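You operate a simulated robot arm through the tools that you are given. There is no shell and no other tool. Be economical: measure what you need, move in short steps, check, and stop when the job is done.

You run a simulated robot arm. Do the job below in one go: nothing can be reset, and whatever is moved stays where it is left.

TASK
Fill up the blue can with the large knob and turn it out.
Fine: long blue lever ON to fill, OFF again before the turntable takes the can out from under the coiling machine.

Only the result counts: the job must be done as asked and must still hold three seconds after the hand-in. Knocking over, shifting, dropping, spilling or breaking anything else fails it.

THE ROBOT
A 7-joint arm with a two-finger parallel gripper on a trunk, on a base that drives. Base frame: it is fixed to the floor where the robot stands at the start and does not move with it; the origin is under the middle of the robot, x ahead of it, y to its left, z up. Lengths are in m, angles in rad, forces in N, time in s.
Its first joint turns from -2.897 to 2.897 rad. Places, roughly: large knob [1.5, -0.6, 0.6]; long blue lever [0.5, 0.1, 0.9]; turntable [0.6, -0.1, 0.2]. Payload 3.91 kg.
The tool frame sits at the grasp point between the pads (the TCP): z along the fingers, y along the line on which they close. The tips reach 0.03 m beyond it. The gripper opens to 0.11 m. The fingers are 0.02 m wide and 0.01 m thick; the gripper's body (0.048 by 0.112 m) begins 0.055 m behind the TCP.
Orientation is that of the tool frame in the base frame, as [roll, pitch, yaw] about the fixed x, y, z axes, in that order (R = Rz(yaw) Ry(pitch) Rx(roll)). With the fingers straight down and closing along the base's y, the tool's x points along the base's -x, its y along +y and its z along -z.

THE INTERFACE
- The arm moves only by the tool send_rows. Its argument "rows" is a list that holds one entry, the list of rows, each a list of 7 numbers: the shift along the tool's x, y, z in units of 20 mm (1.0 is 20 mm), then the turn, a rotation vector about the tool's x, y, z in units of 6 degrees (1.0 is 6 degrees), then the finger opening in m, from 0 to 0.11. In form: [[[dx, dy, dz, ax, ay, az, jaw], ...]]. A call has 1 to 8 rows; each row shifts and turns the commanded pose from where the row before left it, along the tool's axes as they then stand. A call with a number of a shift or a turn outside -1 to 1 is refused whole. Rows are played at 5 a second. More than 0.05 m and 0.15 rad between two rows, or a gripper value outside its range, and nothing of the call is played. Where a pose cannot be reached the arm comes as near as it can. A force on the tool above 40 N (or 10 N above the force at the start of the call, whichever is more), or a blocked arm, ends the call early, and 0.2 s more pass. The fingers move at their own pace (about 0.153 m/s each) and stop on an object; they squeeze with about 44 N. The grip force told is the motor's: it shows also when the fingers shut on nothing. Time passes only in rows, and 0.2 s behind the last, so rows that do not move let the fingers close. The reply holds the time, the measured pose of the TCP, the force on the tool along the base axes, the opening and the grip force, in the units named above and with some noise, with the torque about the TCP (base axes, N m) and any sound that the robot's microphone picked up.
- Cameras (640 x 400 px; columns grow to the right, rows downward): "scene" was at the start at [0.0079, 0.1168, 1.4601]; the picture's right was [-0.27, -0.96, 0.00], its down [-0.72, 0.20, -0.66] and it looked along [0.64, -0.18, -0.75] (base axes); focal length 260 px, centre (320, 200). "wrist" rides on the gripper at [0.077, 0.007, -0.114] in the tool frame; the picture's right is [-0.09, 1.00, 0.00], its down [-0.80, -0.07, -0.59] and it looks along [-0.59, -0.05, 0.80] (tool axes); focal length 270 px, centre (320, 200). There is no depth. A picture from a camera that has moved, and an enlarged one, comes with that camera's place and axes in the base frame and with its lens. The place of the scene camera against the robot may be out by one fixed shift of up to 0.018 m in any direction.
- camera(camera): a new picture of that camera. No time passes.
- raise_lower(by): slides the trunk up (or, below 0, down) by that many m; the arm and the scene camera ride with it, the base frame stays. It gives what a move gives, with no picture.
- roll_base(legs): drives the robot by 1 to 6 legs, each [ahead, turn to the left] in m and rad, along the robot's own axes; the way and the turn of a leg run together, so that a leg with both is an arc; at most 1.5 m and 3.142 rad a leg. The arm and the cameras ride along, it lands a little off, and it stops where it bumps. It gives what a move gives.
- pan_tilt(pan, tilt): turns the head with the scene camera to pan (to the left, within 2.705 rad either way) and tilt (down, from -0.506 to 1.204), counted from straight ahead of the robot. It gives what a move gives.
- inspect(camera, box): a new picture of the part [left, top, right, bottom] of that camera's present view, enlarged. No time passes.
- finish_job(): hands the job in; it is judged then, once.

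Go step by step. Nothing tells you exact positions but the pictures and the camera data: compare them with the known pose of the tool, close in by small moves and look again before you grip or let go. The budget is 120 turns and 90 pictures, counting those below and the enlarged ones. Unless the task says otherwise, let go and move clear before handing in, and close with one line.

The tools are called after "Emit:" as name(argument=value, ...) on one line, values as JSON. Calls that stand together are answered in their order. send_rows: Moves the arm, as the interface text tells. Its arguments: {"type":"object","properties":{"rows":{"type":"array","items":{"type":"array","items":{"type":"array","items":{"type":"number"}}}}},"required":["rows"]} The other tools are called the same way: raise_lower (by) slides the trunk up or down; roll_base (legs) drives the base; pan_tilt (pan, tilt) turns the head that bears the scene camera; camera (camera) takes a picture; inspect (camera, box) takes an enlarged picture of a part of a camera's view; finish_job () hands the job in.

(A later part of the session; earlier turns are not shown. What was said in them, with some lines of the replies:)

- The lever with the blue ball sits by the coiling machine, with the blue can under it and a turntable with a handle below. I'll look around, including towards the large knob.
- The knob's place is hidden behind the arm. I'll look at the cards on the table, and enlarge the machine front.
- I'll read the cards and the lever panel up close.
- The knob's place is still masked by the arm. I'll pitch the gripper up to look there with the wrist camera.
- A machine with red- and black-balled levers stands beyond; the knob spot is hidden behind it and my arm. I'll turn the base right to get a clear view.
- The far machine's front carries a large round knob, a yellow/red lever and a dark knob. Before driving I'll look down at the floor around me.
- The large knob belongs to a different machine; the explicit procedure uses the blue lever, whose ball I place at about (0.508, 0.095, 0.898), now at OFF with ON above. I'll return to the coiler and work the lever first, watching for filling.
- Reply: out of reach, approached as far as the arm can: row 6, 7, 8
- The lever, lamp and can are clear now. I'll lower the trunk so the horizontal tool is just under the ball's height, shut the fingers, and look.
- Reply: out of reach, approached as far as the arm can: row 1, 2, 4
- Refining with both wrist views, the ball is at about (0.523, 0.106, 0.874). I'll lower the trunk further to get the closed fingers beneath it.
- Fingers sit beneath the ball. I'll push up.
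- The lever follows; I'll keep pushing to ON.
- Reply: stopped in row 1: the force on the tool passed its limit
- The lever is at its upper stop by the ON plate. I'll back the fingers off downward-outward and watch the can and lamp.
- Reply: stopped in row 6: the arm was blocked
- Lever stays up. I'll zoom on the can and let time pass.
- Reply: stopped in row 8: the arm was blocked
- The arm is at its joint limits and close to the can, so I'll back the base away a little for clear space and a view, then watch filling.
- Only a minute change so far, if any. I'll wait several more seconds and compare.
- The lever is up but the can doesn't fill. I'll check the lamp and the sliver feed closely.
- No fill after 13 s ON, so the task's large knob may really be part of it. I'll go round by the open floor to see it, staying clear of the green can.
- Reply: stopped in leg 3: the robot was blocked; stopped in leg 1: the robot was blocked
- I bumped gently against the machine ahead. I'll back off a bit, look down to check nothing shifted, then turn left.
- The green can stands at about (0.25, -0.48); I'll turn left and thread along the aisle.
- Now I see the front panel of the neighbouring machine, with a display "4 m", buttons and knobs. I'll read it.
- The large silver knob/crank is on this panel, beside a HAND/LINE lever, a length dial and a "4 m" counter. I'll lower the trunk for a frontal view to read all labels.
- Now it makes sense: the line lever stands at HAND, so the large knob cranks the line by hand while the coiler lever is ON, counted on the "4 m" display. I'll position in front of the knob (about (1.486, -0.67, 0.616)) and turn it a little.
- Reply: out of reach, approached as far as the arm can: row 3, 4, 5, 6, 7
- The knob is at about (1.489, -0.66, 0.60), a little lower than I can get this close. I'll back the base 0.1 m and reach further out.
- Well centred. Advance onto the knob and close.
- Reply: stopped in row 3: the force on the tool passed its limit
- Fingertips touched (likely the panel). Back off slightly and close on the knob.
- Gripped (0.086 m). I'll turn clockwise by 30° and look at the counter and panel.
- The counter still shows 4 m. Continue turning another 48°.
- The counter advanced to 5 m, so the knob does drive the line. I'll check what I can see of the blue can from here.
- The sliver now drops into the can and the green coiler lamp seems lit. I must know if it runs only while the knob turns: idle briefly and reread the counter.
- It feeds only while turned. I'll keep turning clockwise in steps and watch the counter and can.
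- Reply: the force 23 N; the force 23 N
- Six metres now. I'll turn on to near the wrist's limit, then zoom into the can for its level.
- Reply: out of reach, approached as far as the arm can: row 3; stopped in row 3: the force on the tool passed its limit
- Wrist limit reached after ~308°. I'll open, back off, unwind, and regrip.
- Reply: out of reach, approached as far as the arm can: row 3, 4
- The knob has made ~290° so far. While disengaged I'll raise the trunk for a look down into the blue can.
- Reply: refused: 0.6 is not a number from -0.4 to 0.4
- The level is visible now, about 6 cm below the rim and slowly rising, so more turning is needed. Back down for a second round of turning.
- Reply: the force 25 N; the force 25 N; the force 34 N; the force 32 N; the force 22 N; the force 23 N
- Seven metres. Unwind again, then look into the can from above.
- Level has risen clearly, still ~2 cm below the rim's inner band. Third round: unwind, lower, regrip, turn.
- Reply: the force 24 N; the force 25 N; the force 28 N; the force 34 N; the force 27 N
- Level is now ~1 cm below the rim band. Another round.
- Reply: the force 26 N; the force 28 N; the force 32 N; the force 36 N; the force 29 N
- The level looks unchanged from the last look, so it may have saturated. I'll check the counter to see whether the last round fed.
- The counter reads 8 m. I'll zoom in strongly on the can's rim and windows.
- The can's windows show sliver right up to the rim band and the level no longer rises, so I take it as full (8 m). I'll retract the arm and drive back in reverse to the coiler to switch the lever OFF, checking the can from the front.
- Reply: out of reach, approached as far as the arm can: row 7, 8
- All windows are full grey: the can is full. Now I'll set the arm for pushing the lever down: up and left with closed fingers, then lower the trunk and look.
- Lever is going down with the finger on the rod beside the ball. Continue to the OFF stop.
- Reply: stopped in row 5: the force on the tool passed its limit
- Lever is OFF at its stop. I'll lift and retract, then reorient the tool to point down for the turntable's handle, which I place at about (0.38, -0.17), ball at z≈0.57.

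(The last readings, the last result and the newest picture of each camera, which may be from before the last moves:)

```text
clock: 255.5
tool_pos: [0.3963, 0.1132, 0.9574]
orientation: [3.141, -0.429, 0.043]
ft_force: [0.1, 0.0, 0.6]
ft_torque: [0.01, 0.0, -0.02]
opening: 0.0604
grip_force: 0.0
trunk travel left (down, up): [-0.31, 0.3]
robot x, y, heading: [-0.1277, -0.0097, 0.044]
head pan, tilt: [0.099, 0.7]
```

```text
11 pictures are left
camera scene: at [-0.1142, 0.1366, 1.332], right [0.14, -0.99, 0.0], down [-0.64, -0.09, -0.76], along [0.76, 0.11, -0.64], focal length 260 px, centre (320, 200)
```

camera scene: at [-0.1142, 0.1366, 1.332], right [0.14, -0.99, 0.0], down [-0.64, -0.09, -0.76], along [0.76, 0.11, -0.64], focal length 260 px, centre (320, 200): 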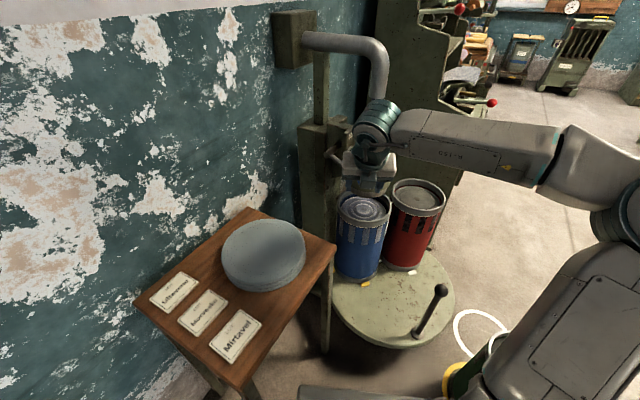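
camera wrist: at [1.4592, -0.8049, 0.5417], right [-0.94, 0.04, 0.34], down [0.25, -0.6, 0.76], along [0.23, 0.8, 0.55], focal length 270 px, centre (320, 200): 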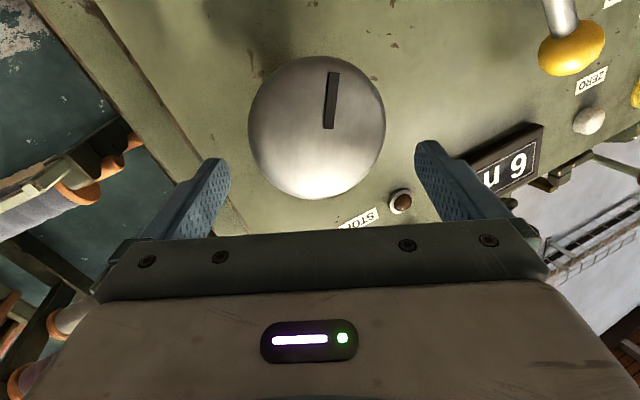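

Tool is near vertical. Finish pitching, move right over the handle line, then drive in a little and lower.

Emit:
send_rows(rows=[[[0, 1, 0, 0, -1, 0, 0.07], [0, 1, 0, 0, -1, 0, 0.07], [0, 1, 0, 0, -1, 0, 0.07], [0, 1, 0, 0, -1, 0, 0.07], [0, 1, 0, 0, 0, 0, 0.07], [0, 1, 0, 0, 0, 0, 0.07], [0, 1, 0, 0, 0, 0, 0.07], [0, 1, 0, 0, 0, 0, 0.07]]])

Emit:
send_rows(rows=[[[-1, 1, 0, 0, 0, 0, 0.07], [-1, 1, 0, 0, 0, 0, 0.07], [-1, 1, 0, 0, 0, 0, 0.07], [-1, 1, 0, 0, 0, 0, 0.07], [-1, 1, 0, 0, 0, 0, 0.07], [-1, 0.8, 0, 0, 0, 0, 0.07]]])

Emit:
roll_base(legs=[[0.1, 0]])

Emit:
raise_lower(by=-0.22)

Emit:
camera(camera="wrist")

```text
clock: 257.3
tool_pos: [0.4032, -0.0477, 0.9578]
orientation: [-3.141, -0.012, 0.041]
ft_force: [0.3, 0.1, -0.1]
ft_torque: [-0.02, -0.04, 0.02]
opening: 0.0698
grip_force: 0.0
trunk travel left (down, up): [-0.31, 0.3]
robot x, y, heading: [-0.124, -0.0087, 0.034]
head pan, tilt: [0.099, 0.7]
```

```text
clock: 258.7
tool_pos: [0.2876, -0.1687, 0.9557]
orientation: [-3.141, -0.013, 0.042]
ft_force: [0.2, 0.0, -0.2]
ft_torque: [0.04, 0.0, 0.0]
opening: 0.0697
grip_force: 0.1
trunk travel left (down, up): [-0.31, 0.3]
robot x, y, heading: [-0.1243, -0.0125, 0.037]
head pan, tilt: [0.099, 0.7]
```

```text
clock: 259.9
tool_pos: [0.3893, -0.1636, 0.9559]
orientation: [3.141, -0.011, 0.043]
ft_force: [0.5, 0.0, -0.9]
ft_torque: [0.03, -0.01, 0.0]
opening: 0.07
grip_force: 0.1
trunk travel left (down, up): [-0.31, 0.3]
robot x, y, heading: [-0.0221, -0.004, 0.048]
head pan, tilt: [0.099, 0.7]
```

```text
clock: 262.2
tool_pos: [0.3888, -0.1635, 0.736]
orientation: [3.141, -0.011, 0.043]
ft_force: [0.7, 0.3, -0.9]
ft_torque: [-0.01, -0.01, 0.01]
opening: 0.0701
grip_force: 0.0
trunk travel left (down, up): [-0.09, 0.52]
robot x, y, heading: [-0.0233, -0.0095, 0.04]
head pan, tilt: [0.099, 0.7]
```

```text
10 pictures are left
camera wrist: at [0.4637, -0.1678, 0.8513], right [-0.05, -1.0, 0.0], down [-0.81, 0.04, 0.58], along [-0.58, 0.03, -0.81], focal length 270 px, centre (320, 200)
```

wrist: 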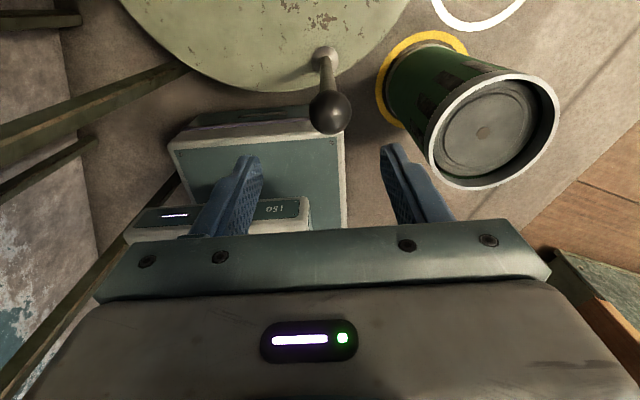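

The handle ball lies at about (0.38, -0.173, 0.58), right under the open fingers. Align and descend around it.

Emit:
raise_lower(by=-0.09)

Emit:
send_rows(rows=[[[-0.45, 0.45, 0.5, 0, 0, 0, 0.07], [0, 0, 1, 0, 0, 0, 0.07], [0, 0, 1, 0, 0, 0, 0.07], [0, 0, 1, 0, 0, 0, 0.07], [0, 0, 1, 0, 0, 0, 0.07]]])

Emit:
camera(camera="wrist")

```text
clock: 263.4
tool_pos: [0.3885, -0.1635, 0.6461]
orientation: [-3.141, -0.013, 0.042]
ft_force: [0.9, 0.5, 0.2]
ft_torque: [0.0, 0.04, -0.03]
opening: 0.0702
grip_force: 0.1
trunk travel left (down, up): [0.0, 0.61]
robot x, y, heading: [-0.0227, -0.008, 0.043]
head pan, tilt: [0.099, 0.7]
```

```text
clock: 264.6
tool_pos: [0.3837, -0.1722, 0.5544]
orientation: [3.141, -0.012, 0.043]
ft_force: [0.7, 0.0, 0.2]
ft_torque: [-0.01, 0.0, -0.01]
opening: 0.07
grip_force: 0.0
trunk travel left (down, up): [0.0, 0.61]
robot x, y, heading: [-0.0243, -0.005, 0.037]
head pan, tilt: [0.099, 0.7]
```

```text
9 pictures are left
camera wrist: at [0.4572, -0.1768, 0.6711], right [-0.04, -1.0, 0.0], down [-0.81, 0.04, 0.58], along [-0.58, 0.03, -0.81], focal length 270 px, centre (320, 200)
```

wrist: 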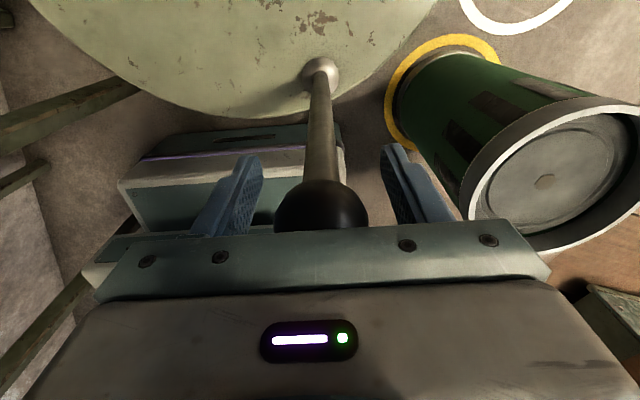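

The ball sits between the fingers. I'll align the closing line with the arc, then start turning the table counter-clockwise (blue can swings out towards me) in 4° steps.

Emit:
send_rows(rows=[[[-0.5, 0, 0.6, 0, 0, -1, 0.056], [0, 0, 0, 0, 0, -1, 0.056], [0, 0, 0, 0, 0, -0.9, 0.056], [0, 0.8, 0, 0, 0, -0.5, 0.056], [0, 0.855, 0, 0, 0, -0.667, 0.056], [0, 0.855, 0, 0, 0, -0.667, 0.056], [0, 0.855, 0, 0, 0, -0.667, 0.056], [0, 0.855, 0, 0, 0, -0.667, 0.056]]])

Emit:
camera(camera="scene")

```text
clock: 266.4
tool_pos: [0.4099, -0.2489, 0.5442]
orientation: [3.132, -0.01, 0.682]
ft_force: [9.4, 6.2, 21.7]
ft_torque: [-0.13, 0.3, -0.08]
opening: 0.0561
grip_force: 0.0
trunk travel left (down, up): [0.0, 0.61]
robot x, y, heading: [-0.024, -0.0072, 0.041]
head pan, tilt: [0.099, 0.7]
```

```text
8 pictures are left
camera scene: at [-0.0129, 0.1417, 1.022], right [0.14, -0.99, 0.0], down [-0.64, -0.09, -0.77], along [0.76, 0.11, -0.64], focal length 260 px, centre (320, 200)
```

scene: 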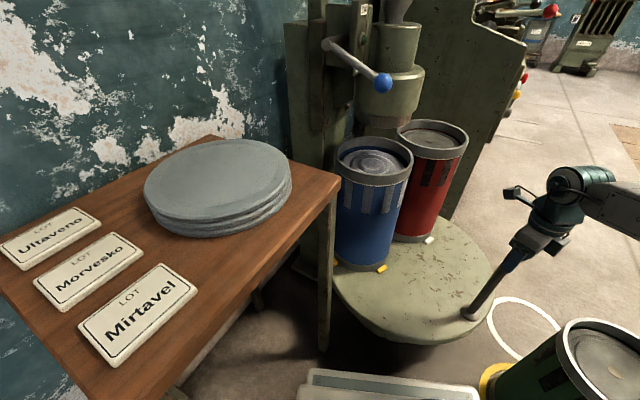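

It turns smoothly. Continue the arc.

Emit:
send_rows(rows=[[[0, 0.6, -0.5, 0, 0, -0.667, 0.056], [0, 0.855, 0, 0, 0, -0.667, 0.056], [0, 0.855, 0, 0, 0, -0.667, 0.056], [0, 0.855, 0, 0, 0, -0.667, 0.056], [0, 0.855, 0, 0, 0, -0.667, 0.056], [0, 0.855, 0, 0, 0, -0.667, 0.056], [0, 0.855, 0, 0, 0, -0.667, 0.056], [0, 0.855, 0, 0, 0, -0.667, 0.056]]])

```text
clock: 268.2
tool_pos: [0.5137, -0.3258, 0.5529]
orientation: [3.13, -0.006, 1.237]
ft_force: [0.6, 0.3, 0.0]
ft_torque: [-0.01, -0.02, 0.02]
opening: 0.0559
grip_force: 0.0
trunk travel left (down, up): [0.0, 0.61]
robot x, y, heading: [-0.0217, -0.0079, 0.039]
head pan, tilt: [0.099, 0.7]
```

Emit:
camera(camera="wrist")

```text
7 pictures are left
camera wrist: at [0.5418, -0.2557, 0.6691], right [0.91, -0.41, 0.01], down [-0.34, -0.73, 0.59], along [-0.23, -0.54, -0.81], focal length 270 px, centre (320, 200)
```

wrist: 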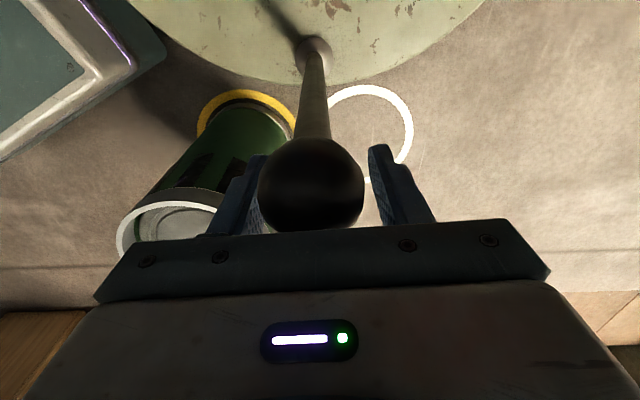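

Still caged properly. Continue.

Emit:
send_rows(rows=[[[0, 0.855, 0, 0, 0, -0.667, 0.056], [0, 0.855, 0, 0, 0, -0.667, 0.056], [0, 0.855, 0, 0, 0, -0.667, 0.056], [0, 0.855, 0, 0, 0, -0.667, 0.056], [0, 0.855, 0, 0, 0, -0.667, 0.056], [0, 0.855, 0, 0, 0, -0.667, 0.056]]])

```text
clock: 269.6
tool_pos: [0.6158, -0.3399, 0.5568]
orientation: [3.131, -0.001, 1.658]
ft_force: [0.1, 0.4, -0.5]
ft_torque: [0.01, -0.02, 0.0]
opening: 0.0559
grip_force: 0.0
trunk travel left (down, up): [0.0, 0.61]
robot x, y, heading: [-0.0219, -0.0049, 0.04]
head pan, tilt: [0.099, 0.7]
```

Emit:
send_rows(rows=[[[0, 0.855, 0.1, 0, 0, -0.667, 0.056], [0, 0.855, 0.1, 0, 0, -0.667, 0.056], [0, 0.855, 0.1, 0, 0, -0.667, 0.056], [0, 0.855, 0, 0, 0, -0.667, 0.056]]])

Emit:
camera(camera="scene")

```text
clock: 270.6
tool_pos: [0.6674, -0.3186, 0.5472]
orientation: [3.132, 0.003, 1.936]
ft_force: [1.0, 0.7, 0.4]
ft_torque: [-0.05, 0.0, 0.0]
opening: 0.0559
grip_force: 0.1
out of reach, approached as far as the arm can: row 3, 4
trunk travel left (down, up): [0.0, 0.61]
robot x, y, heading: [-0.0236, -0.0067, 0.041]
head pan, tilt: [0.099, 0.7]
```

```text
6 pictures are left
camera scene: at [-0.0123, 0.1409, 1.022], right [0.14, -0.99, 0.0], down [-0.64, -0.09, -0.76], along [0.76, 0.11, -0.64], focal length 260 px, centre (320, 200)
```

scene: 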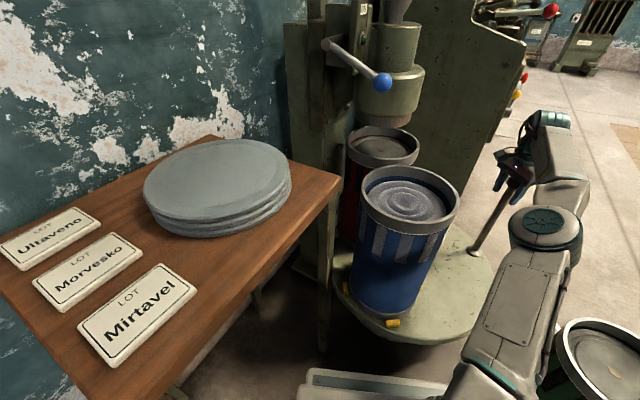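

The red can is nearly under the coiler and the blue one is out; about 12° more would complete the station. The arm is at full reach, so I'll carry the push on with small base moves plus arm corrections.

Emit:
roll_base(legs=[[0.022, 0]])

Emit:
send_rows(rows=[[[0.35, 0.1, 0, 0, 0, -0.6, 0.056], [0.2, 0.4, 0, 0, 0, -0.4, 0.056]]])

Emit:
camera(camera="wrist")

```text
clock: 271.4
tool_pos: [0.6887, -0.3165, 0.5472]
orientation: [3.13, 0.002, 1.937]
ft_force: [2.0, 2.5, 0.6]
ft_torque: [-0.09, 0.08, 0.0]
opening: 0.0575
grip_force: 1.5
trunk travel left (down, up): [0.0, 0.61]
robot x, y, heading: [-0.0016, -0.0059, 0.042]
head pan, tilt: [0.099, 0.7]
```

```text
clock: 272.0
tool_pos: [0.6946, -0.3027, 0.5472]
orientation: [3.129, 0.006, 2.041]
ft_force: [0.3, -0.7, -0.2]
ft_torque: [0.02, -0.01, -0.03]
opening: 0.0559
grip_force: 0.1
trunk travel left (down, up): [0.0, 0.61]
robot x, y, heading: [0.0007, -0.0011, 0.04]
head pan, tilt: [0.099, 0.7]
```

```text
5 pictures are left
camera wrist: at [0.6631, -0.2321, 0.6612], right [0.93, 0.37, 0.01], down [0.29, -0.75, 0.6], along [0.23, -0.55, -0.8], focal length 270 px, centre (320, 200)
```

wrist: 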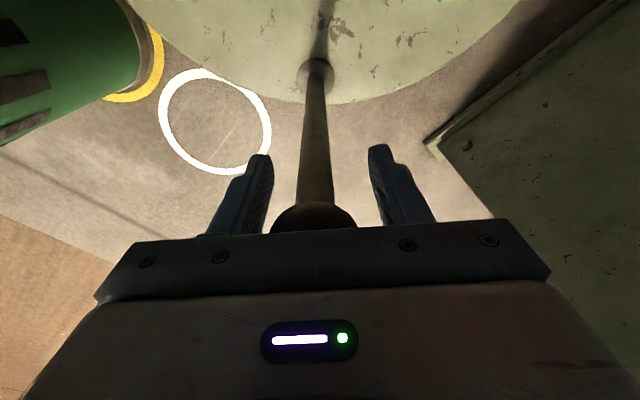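

Ball has moved to the outer side of the fingers. A small right turn of the base recentres it, then a short forward push.

Emit:
roll_base(legs=[[0, -0.03], [0.035, 0]])

Emit:
camera(camera="scene")

```text
clock: 273.3
tool_pos: [0.7199, -0.3228, 0.5476]
orientation: [3.131, 0.006, 2.012]
ft_force: [-0.9, -0.2, 0.6]
ft_torque: [0.01, 0.01, 0.02]
opening: 0.0562
grip_force: 0.1
trunk travel left (down, up): [0.0, 0.61]
robot x, y, heading: [0.0344, -0.0068, 0.021]
head pan, tilt: [0.099, 0.7]
```

```text
4 pictures are left
camera scene: at [0.0487, 0.1419, 1.022], right [0.11, -0.99, 0.0], down [-0.64, -0.07, -0.76], along [0.76, 0.09, -0.64], focal length 260 px, centre (320, 200)
```

scene: 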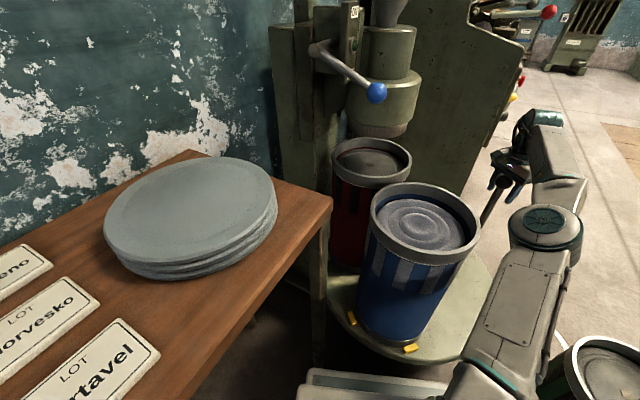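

Red is almost exactly at the coiler place. One last small push of a few degrees.

Emit:
roll_base(legs=[[0.02, 0.015]])

Emit:
camera(camera="wrist")

```text
clock: 274.3
tool_pos: [0.7387, -0.3284, 0.5474]
orientation: [3.139, 0.015, 2.004]
ft_force: [-4.2, -9.5, 1.0]
ft_torque: [0.33, 0.04, 0.3]
opening: 0.0599
grip_force: 3.9
trunk travel left (down, up): [0.0, 0.61]
robot x, y, heading: [0.0533, -0.0044, 0.005]
head pan, tilt: [0.099, 0.7]
stopped in leg 1: the force on the tool passed its limit (the readings are from after the stop); the commanded pose is now the measured one
```

```text
3 pictures are left
camera wrist: at [0.7093, -0.2547, 0.6609], right [0.94, 0.34, 0.01], down [0.27, -0.75, 0.61], along [0.21, -0.57, -0.79], focal length 270 px, centre (320, 200)
```

wrist: 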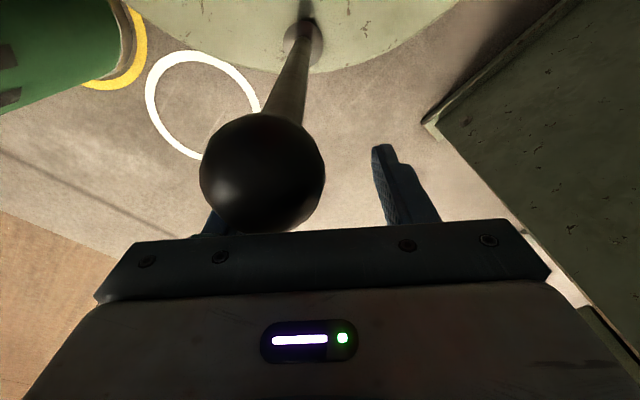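

The ball slipped to the inside of the finger, so that push was not clean. I'll lift clear, recentre over the ball at about (0.707, -0.328), and try one clean tangential push to see whether it is at its stop.

Emit:
send_rows(rows=[[[0, 0, -1, 0, 0, 0, 0.08], [0, 0, -1, 0, 0, 0, 0.08], [0, 0, -1, 0, 0, 0, 0.08], [0, 0, -1, 0, 0, 0, 0.08], [0, 0, -1, 0, 0, 0, 0.08], [0.35, -0.65, 0, 0, 0, 0, 0.08], [0.3, -0.65, 0, 0, 0, 0, 0.08]]])

Emit:
camera(camera="wrist")

```text
clock: 275.9
tool_pos: [0.7052, -0.3157, 0.6519]
orientation: [3.137, 0.013, 2.007]
ft_force: [0.5, -0.3, 0.1]
ft_torque: [0.0, -0.04, 0.0]
opening: 0.0799
grip_force: 0.0
out of reach, approached as far as the arm can: row 2, 3, 4, 5, 6, 7
trunk travel left (down, up): [0.0, 0.61]
robot x, y, heading: [0.0534, -0.007, 0.008]
head pan, tilt: [0.099, 0.7]
```

```text
2 pictures are left
camera wrist: at [0.6764, -0.2437, 0.765], right [0.94, 0.34, 0.0], down [0.27, -0.75, 0.6], along [0.21, -0.57, -0.8], focal length 270 px, centre (320, 200)
```

wrist: 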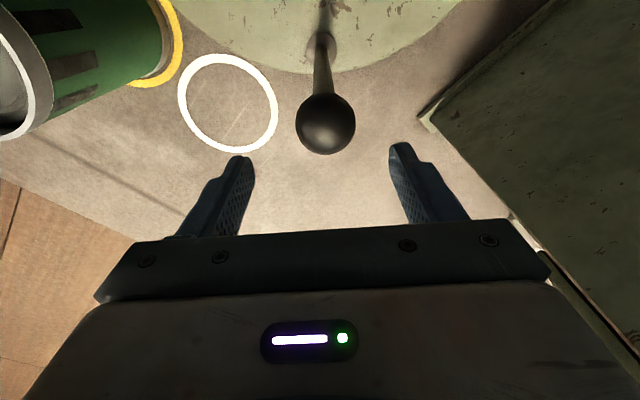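

The ball is right beneath the fingers. Descend, cage, and push tangentially.

Emit:
send_rows(rows=[[[0, 0, 1, 0, 0, 0, 0.08], [0, 0, 1, 0, 0, 0, 0.08], [0, 0, 1, 0, 0, 0, 0.08], [0, 0, 1, 0, 0, 0, 0.08], [0, 0, 1, 0, 0, 0, 0.08], [0, 0, 0, 0, 0, 0, 0.056], [0, 0, 0, 0, 0, 0, 0.056]]])

Emit:
send_rows(rows=[[[0, 0.4, 0, 0, 0, -0.3, 0.056], [0, 0.4, 0, 0, 0, -0.3, 0.056], [0.1, 0.4, 0, 0, 0, -0.3, 0.056], [0.1, 0.4, 0, 0, 0, -0.3, 0.056]]])

```text
clock: 277.5
tool_pos: [0.7341, -0.3314, 0.5638]
orientation: [3.138, 0.013, 2.009]
ft_force: [0.5, 0.1, 0.2]
ft_torque: [0.0, 0.04, 0.01]
opening: 0.0562
grip_force: 0.1
out of reach, approached as far as the arm can: row 1, 2, 3, 4, 5
trunk travel left (down, up): [0.0, 0.61]
robot x, y, heading: [0.0523, -0.003, 0.009]
head pan, tilt: [0.099, 0.7]
```

```text
clock: 278.4
tool_pos: [0.7433, -0.3242, 0.5637]
orientation: [3.141, 0.024, 2.092]
ft_force: [4.8, -12.2, -0.5]
ft_torque: [0.16, 0.08, 0.6]
opening: 0.0569
grip_force: 1.2
out of reach, approached as far as the arm can: row 2, 4
trunk travel left (down, up): [0.0, 0.61]
robot x, y, heading: [0.0544, -0.006, 0.002]
head pan, tilt: [0.099, 0.7]
stopped in row 4: the force on the tool passed its limit (the readings are from after the stop); the commanded pose is now the measured one
```

That contact was again from the outside (arm at full stretch). I'll lift, bring the base 5 cm closer so the arm has slack, then reposition precisely.

Emit:
send_rows(rows=[[[0, -0.2, -1, 0, 0, 0, 0.085], [0, 0, -1, 0, 0, 0, 0.085], [0, 0, -1, 0, 0, 0, 0.085], [0, 0, -1, 0, 0, 0, 0.085], [0, 0, -1, 0, 0, 0, 0.085], [0, 0, -0.5, 0, 0, 0, 0.085]]])

Emit:
roll_base(legs=[[0.05, 0]])

```text
clock: 279.8
tool_pos: [0.7082, -0.3013, 0.6692]
orientation: [3.141, 0.025, 2.092]
ft_force: [-0.9, 0.4, 0.5]
ft_torque: [-0.07, 0.0, -0.03]
opening: 0.0851
grip_force: 0.0
out of reach, approached as far as the arm can: row 1, 2, 3, 4, 5
trunk travel left (down, up): [0.0, 0.61]
robot x, y, heading: [0.0555, -0.005, 0.002]
head pan, tilt: [0.099, 0.7]
```

```text
clock: 280.6
tool_pos: [0.7243, -0.3048, 0.6677]
orientation: [3.14, 0.022, 2.087]
ft_force: [-0.4, 0.1, 0.0]
ft_torque: [0.02, -0.02, -0.03]
opening: 0.085
grip_force: 0.1
trunk travel left (down, up): [0.0, 0.61]
robot x, y, heading: [0.0722, -0.0012, -0.011]
head pan, tilt: [0.099, 0.7]
stopped in leg 1: the robot was blocked; the commanded pose is now the measured one
```

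Emit:
send_rows(rows=[[[-0.34, -0.7, 0, 0, 0, 0, 0.09], [0, 0, 1, 0, 0, 0, 0.09], [0, 0, 1, 0, 0, 0, 0.09], [0, 0, 1, 0, 0, 0, 0.09], [0, 0, 1, 0, 0, 0, 0.09], [0, 0, 1, 0, 0, 0, 0.09], [0, 0, 0, 0, 0, 0, 0.045], [0, 0, 0, 0, 0, 0, 0.045]]])

```text
clock: 281.6
tool_pos: [0.7144, -0.3214, 0.627]
orientation: [3.132, 0.04, 2.084]
ft_force: [1.4, -2.6, 16.8]
ft_torque: [-0.36, 0.69, 0.16]
opening: 0.0903
grip_force: 0.0
trunk travel left (down, up): [0.0, 0.61]
robot x, y, heading: [0.0667, -0.0047, -0.011]
head pan, tilt: [0.099, 0.7]
stopped in row 4: the force on the tool passed its limit (the readings are from after the stop); the commanded pose is now the measured one
```

A finger landed on the ball, so it sits further back than thought. I lift and look.

Emit:
send_rows(rows=[[[0, 0, -1, 0, 0, 0, 0.09], [0, 0, -1, 0, 0, 0, 0.09]]])

Emit:
camera(camera="wrist")

```text
clock: 282.2
tool_pos: [0.7131, -0.3192, 0.664]
orientation: [3.132, 0.036, 2.085]
ft_force: [-0.5, 0.5, -0.3]
ft_torque: [0.04, 0.03, 0.02]
opening: 0.0899
grip_force: 0.1
trunk travel left (down, up): [0.0, 0.61]
robot x, y, heading: [0.07, -0.0026, -0.006]
head pan, tilt: [0.099, 0.7]
```

```text
1 pictures are left
camera wrist: at [0.6779, -0.2469, 0.7758], right [0.91, 0.41, 0.01], down [0.32, -0.72, 0.62], along [0.27, -0.56, -0.78], focal length 270 px, centre (320, 200)
```

wrist: 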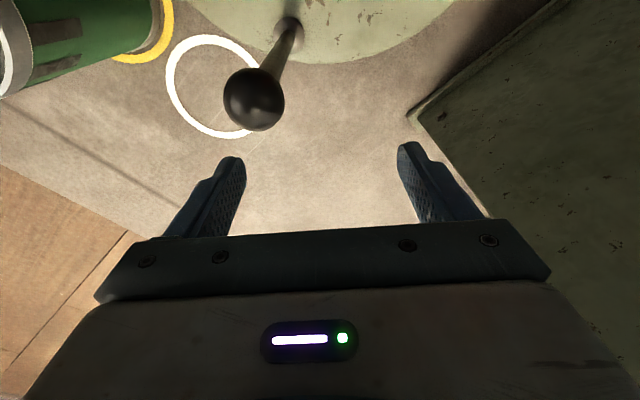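

The handle was dragged back ~10° by my lifting (foot now near 285°). I'll cage it again, precisely centred this time, and push it ~18° round.

Emit:
send_rows(rows=[[[0.25, -0.82, 0, 0, 0, 0, 0.09], [0.25, -0.82, 0, 0, 0, 0, 0.09], [0.25, -0.82, 0, 0, 0, 0, 0.09], [0, 0, 0, 0, 0, 1, 0.09], [0, 0, 1, 0, 0, 0.5, 0.09], [0, 0, 1, 0, 0, 0, 0.09], [0, 0, 1, 0, 0, 0, 0.09]]])

Emit:
send_rows(rows=[[[0, 0, 1, 0, 0, 0, 0.09], [0, 0, 1, 0, 0, 0, 0.09], [0, 0, 0.5, 0, 0, 0, 0.09], [0, 0, 0, 0, 0, 0, 0.056], [0, 0, 0, 0, 0, 0, 0.056]]])

```text
clock: 283.8
tool_pos: [0.6647, -0.3329, 0.6018]
orientation: [3.129, 0.033, 1.928]
ft_force: [0.5, -0.5, -0.1]
ft_torque: [0.04, -0.01, 0.03]
opening: 0.0901
grip_force: 0.2
trunk travel left (down, up): [0.0, 0.61]
robot x, y, heading: [0.0729, -0.0012, -0.006]
head pan, tilt: [0.099, 0.7]
```

```text
clock: 285.0
tool_pos: [0.6657, -0.3323, 0.5516]
orientation: [3.127, 0.034, 1.929]
ft_force: [0.0, -0.3, 0.4]
ft_torque: [-0.01, -0.01, 0.03]
opening: 0.0559
grip_force: 0.0
trunk travel left (down, up): [0.0, 0.61]
robot x, y, heading: [0.0695, -0.0086, -0.006]
head pan, tilt: [0.099, 0.7]
```

Check by closing: if the fingers stop at the ball's width, it is caged.

Emit:
send_rows(rows=[[[0, 0, 0, 0, 0, 0, 0.035], [0, 0, 0, 0, 0, 0, 0.035], [0, 0, 0, 0, 0, 0, 0.035]]])

```text
clock: 285.8
tool_pos: [0.6679, -0.3313, 0.5523]
orientation: [3.127, 0.034, 1.93]
ft_force: [32.9, 3.3, 1.1]
ft_torque: [-0.85, 0.43, -0.64]
opening: 0.0435
grip_force: 44.9
trunk travel left (down, up): [0.0, 0.61]
robot x, y, heading: [0.067, -0.0037, -0.002]
head pan, tilt: [0.099, 0.7]
```

Ball is held (0.0435 m). Loosen slightly and push along the arc.

Emit:
send_rows(rows=[[[0, 0, 0, 0, 0, 0, 0.05], [0, 0.855, 0, 0, 0, -0.667, 0.05], [0, 0.855, 0, 0, 0, -0.667, 0.05], [0, 0.855, 0, 0, 0, -0.667, 0.05], [0, 0.855, 0, 0, 0, -0.667, 0.05], [0, 0.5, 0, 0, 0, -0.4, 0.05], [0, 0, 0, 0, 0, 0, 0.05]]])

```text
clock: 287.2
tool_pos: [0.7219, -0.3123, 0.5551]
orientation: [-3.131, 0.033, 2.21]
ft_force: [-21.8, -10.3, 3.2]
ft_torque: [0.43, -0.25, 0.08]
opening: 0.0612
grip_force: 11.0
trunk travel left (down, up): [0.0, 0.61]
robot x, y, heading: [0.0661, -0.0035, -0.017]
head pan, tilt: [0.099, 0.7]
stopped in row 6: the force on the tool passed its limit (the readings are from after the stop); the commanded pose is now the measured one
```

A clean tangential push met a hard stop: the table is at its end position (~96° turned). Now I release: open wide, recentre and lift straight up.

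Emit:
send_rows(rows=[[[0, -0.1, 0, 0, 0, 0, 0.11], [0, -0.3, 0, 0, 0, 0, 0.11], [0, 0, 0, 0, 0, 0, 0.11], [0, 0, -1, 0, 0, 0, 0.11], [0, 0, -1, 0, 0, 0, 0.11], [0, 0, -1, 0, 0, 0, 0.11], [0, 0, -1, 0, 0, 0, 0.11], [0, 0, -1, 0, 0, 0, 0.11]]])

```text
clock: 289.0
tool_pos: [0.7186, -0.3081, 0.6525]
orientation: [-3.135, 0.034, 2.215]
ft_force: [0.4, -0.4, -0.2]
ft_torque: [0.02, -0.02, 0.04]
opening: 0.1098
grip_force: 0.0
trunk travel left (down, up): [0.0, 0.61]
robot x, y, heading: [0.0706, -0.0063, -0.017]
head pan, tilt: [0.099, 0.7]
```

Clear of the ball. Raise the trunk, back the base off, and take the last picture.

Emit:
raise_lower(by=0.3)

Emit:
roll_base(legs=[[-0.1, 0]])

Emit:
pan_tilt(pan=-0.05, tilt=0.85)

Emit:
camera(camera="scene")

```text
clock: 292.0
tool_pos: [0.7174, -0.3088, 0.9536]
orientation: [-3.135, 0.034, 2.215]
ft_force: [-0.3, -0.5, -0.1]
ft_torque: [0.01, 0.0, 0.05]
opening: 0.1101
grip_force: 0.0
trunk travel left (down, up): [-0.3, 0.31]
robot x, y, heading: [0.0668, -0.0025, -0.015]
head pan, tilt: [0.099, 0.7]
```

```text
clock: 293.1
tool_pos: [0.6166, -0.3063, 0.953]
orientation: [-3.133, 0.034, 2.217]
ft_force: [0.2, -0.5, -0.1]
ft_torque: [0.02, 0.0, 0.03]
opening: 0.1102
grip_force: 0.1
trunk travel left (down, up): [-0.3, 0.31]
robot x, y, heading: [-0.0317, -0.0022, -0.018]
head pan, tilt: [0.099, 0.7]
```

```text
clock: 293.8
tool_pos: [0.616, -0.3071, 0.9533]
orientation: [-3.134, 0.033, 2.217]
ft_force: [0.8, -0.4, -0.5]
ft_torque: [0.02, 0.01, 0.01]
opening: 0.1101
grip_force: 0.0
trunk travel left (down, up): [-0.3, 0.31]
robot x, y, heading: [-0.0299, -0.0009, -0.015]
head pan, tilt: [-0.051, 0.85]
```

```text
0 pictures are left
camera scene: at [-0.0186, 0.1313, 1.3098], right [-0.07, -1.0, 0.0], down [-0.75, 0.05, -0.66], along [0.66, -0.04, -0.75], focal length 260 px, centre (320, 200)
```

scene: 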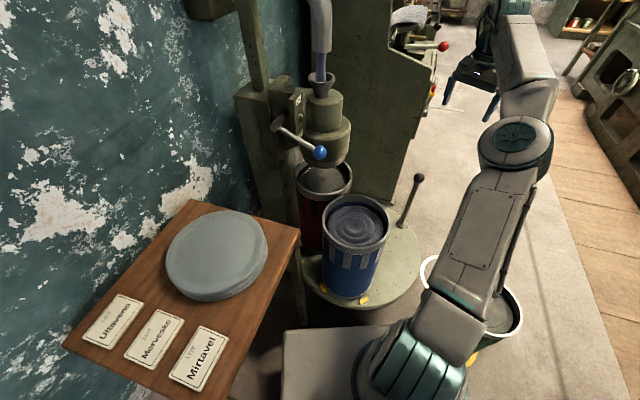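

The blue can is full and out in front, the red can is under the coiler, the lever is OFF and the arm is clear. Nothing else looks disturbed, so I'm handing in.

Emit:
finish_job()

```text
The job is handed in.
```

The blue can is full and turned out, and I've handed the job in. I set the blue lever ON and cranked the large knob until the counter went from 4 m to 8 m and the can stopped filling. Then I set the lever OFF and turned the table about 96° to its stop. During the drive to the knob the base bumped another machine lightly, and it also touched something near the turntable once. I saw nothing shifted.
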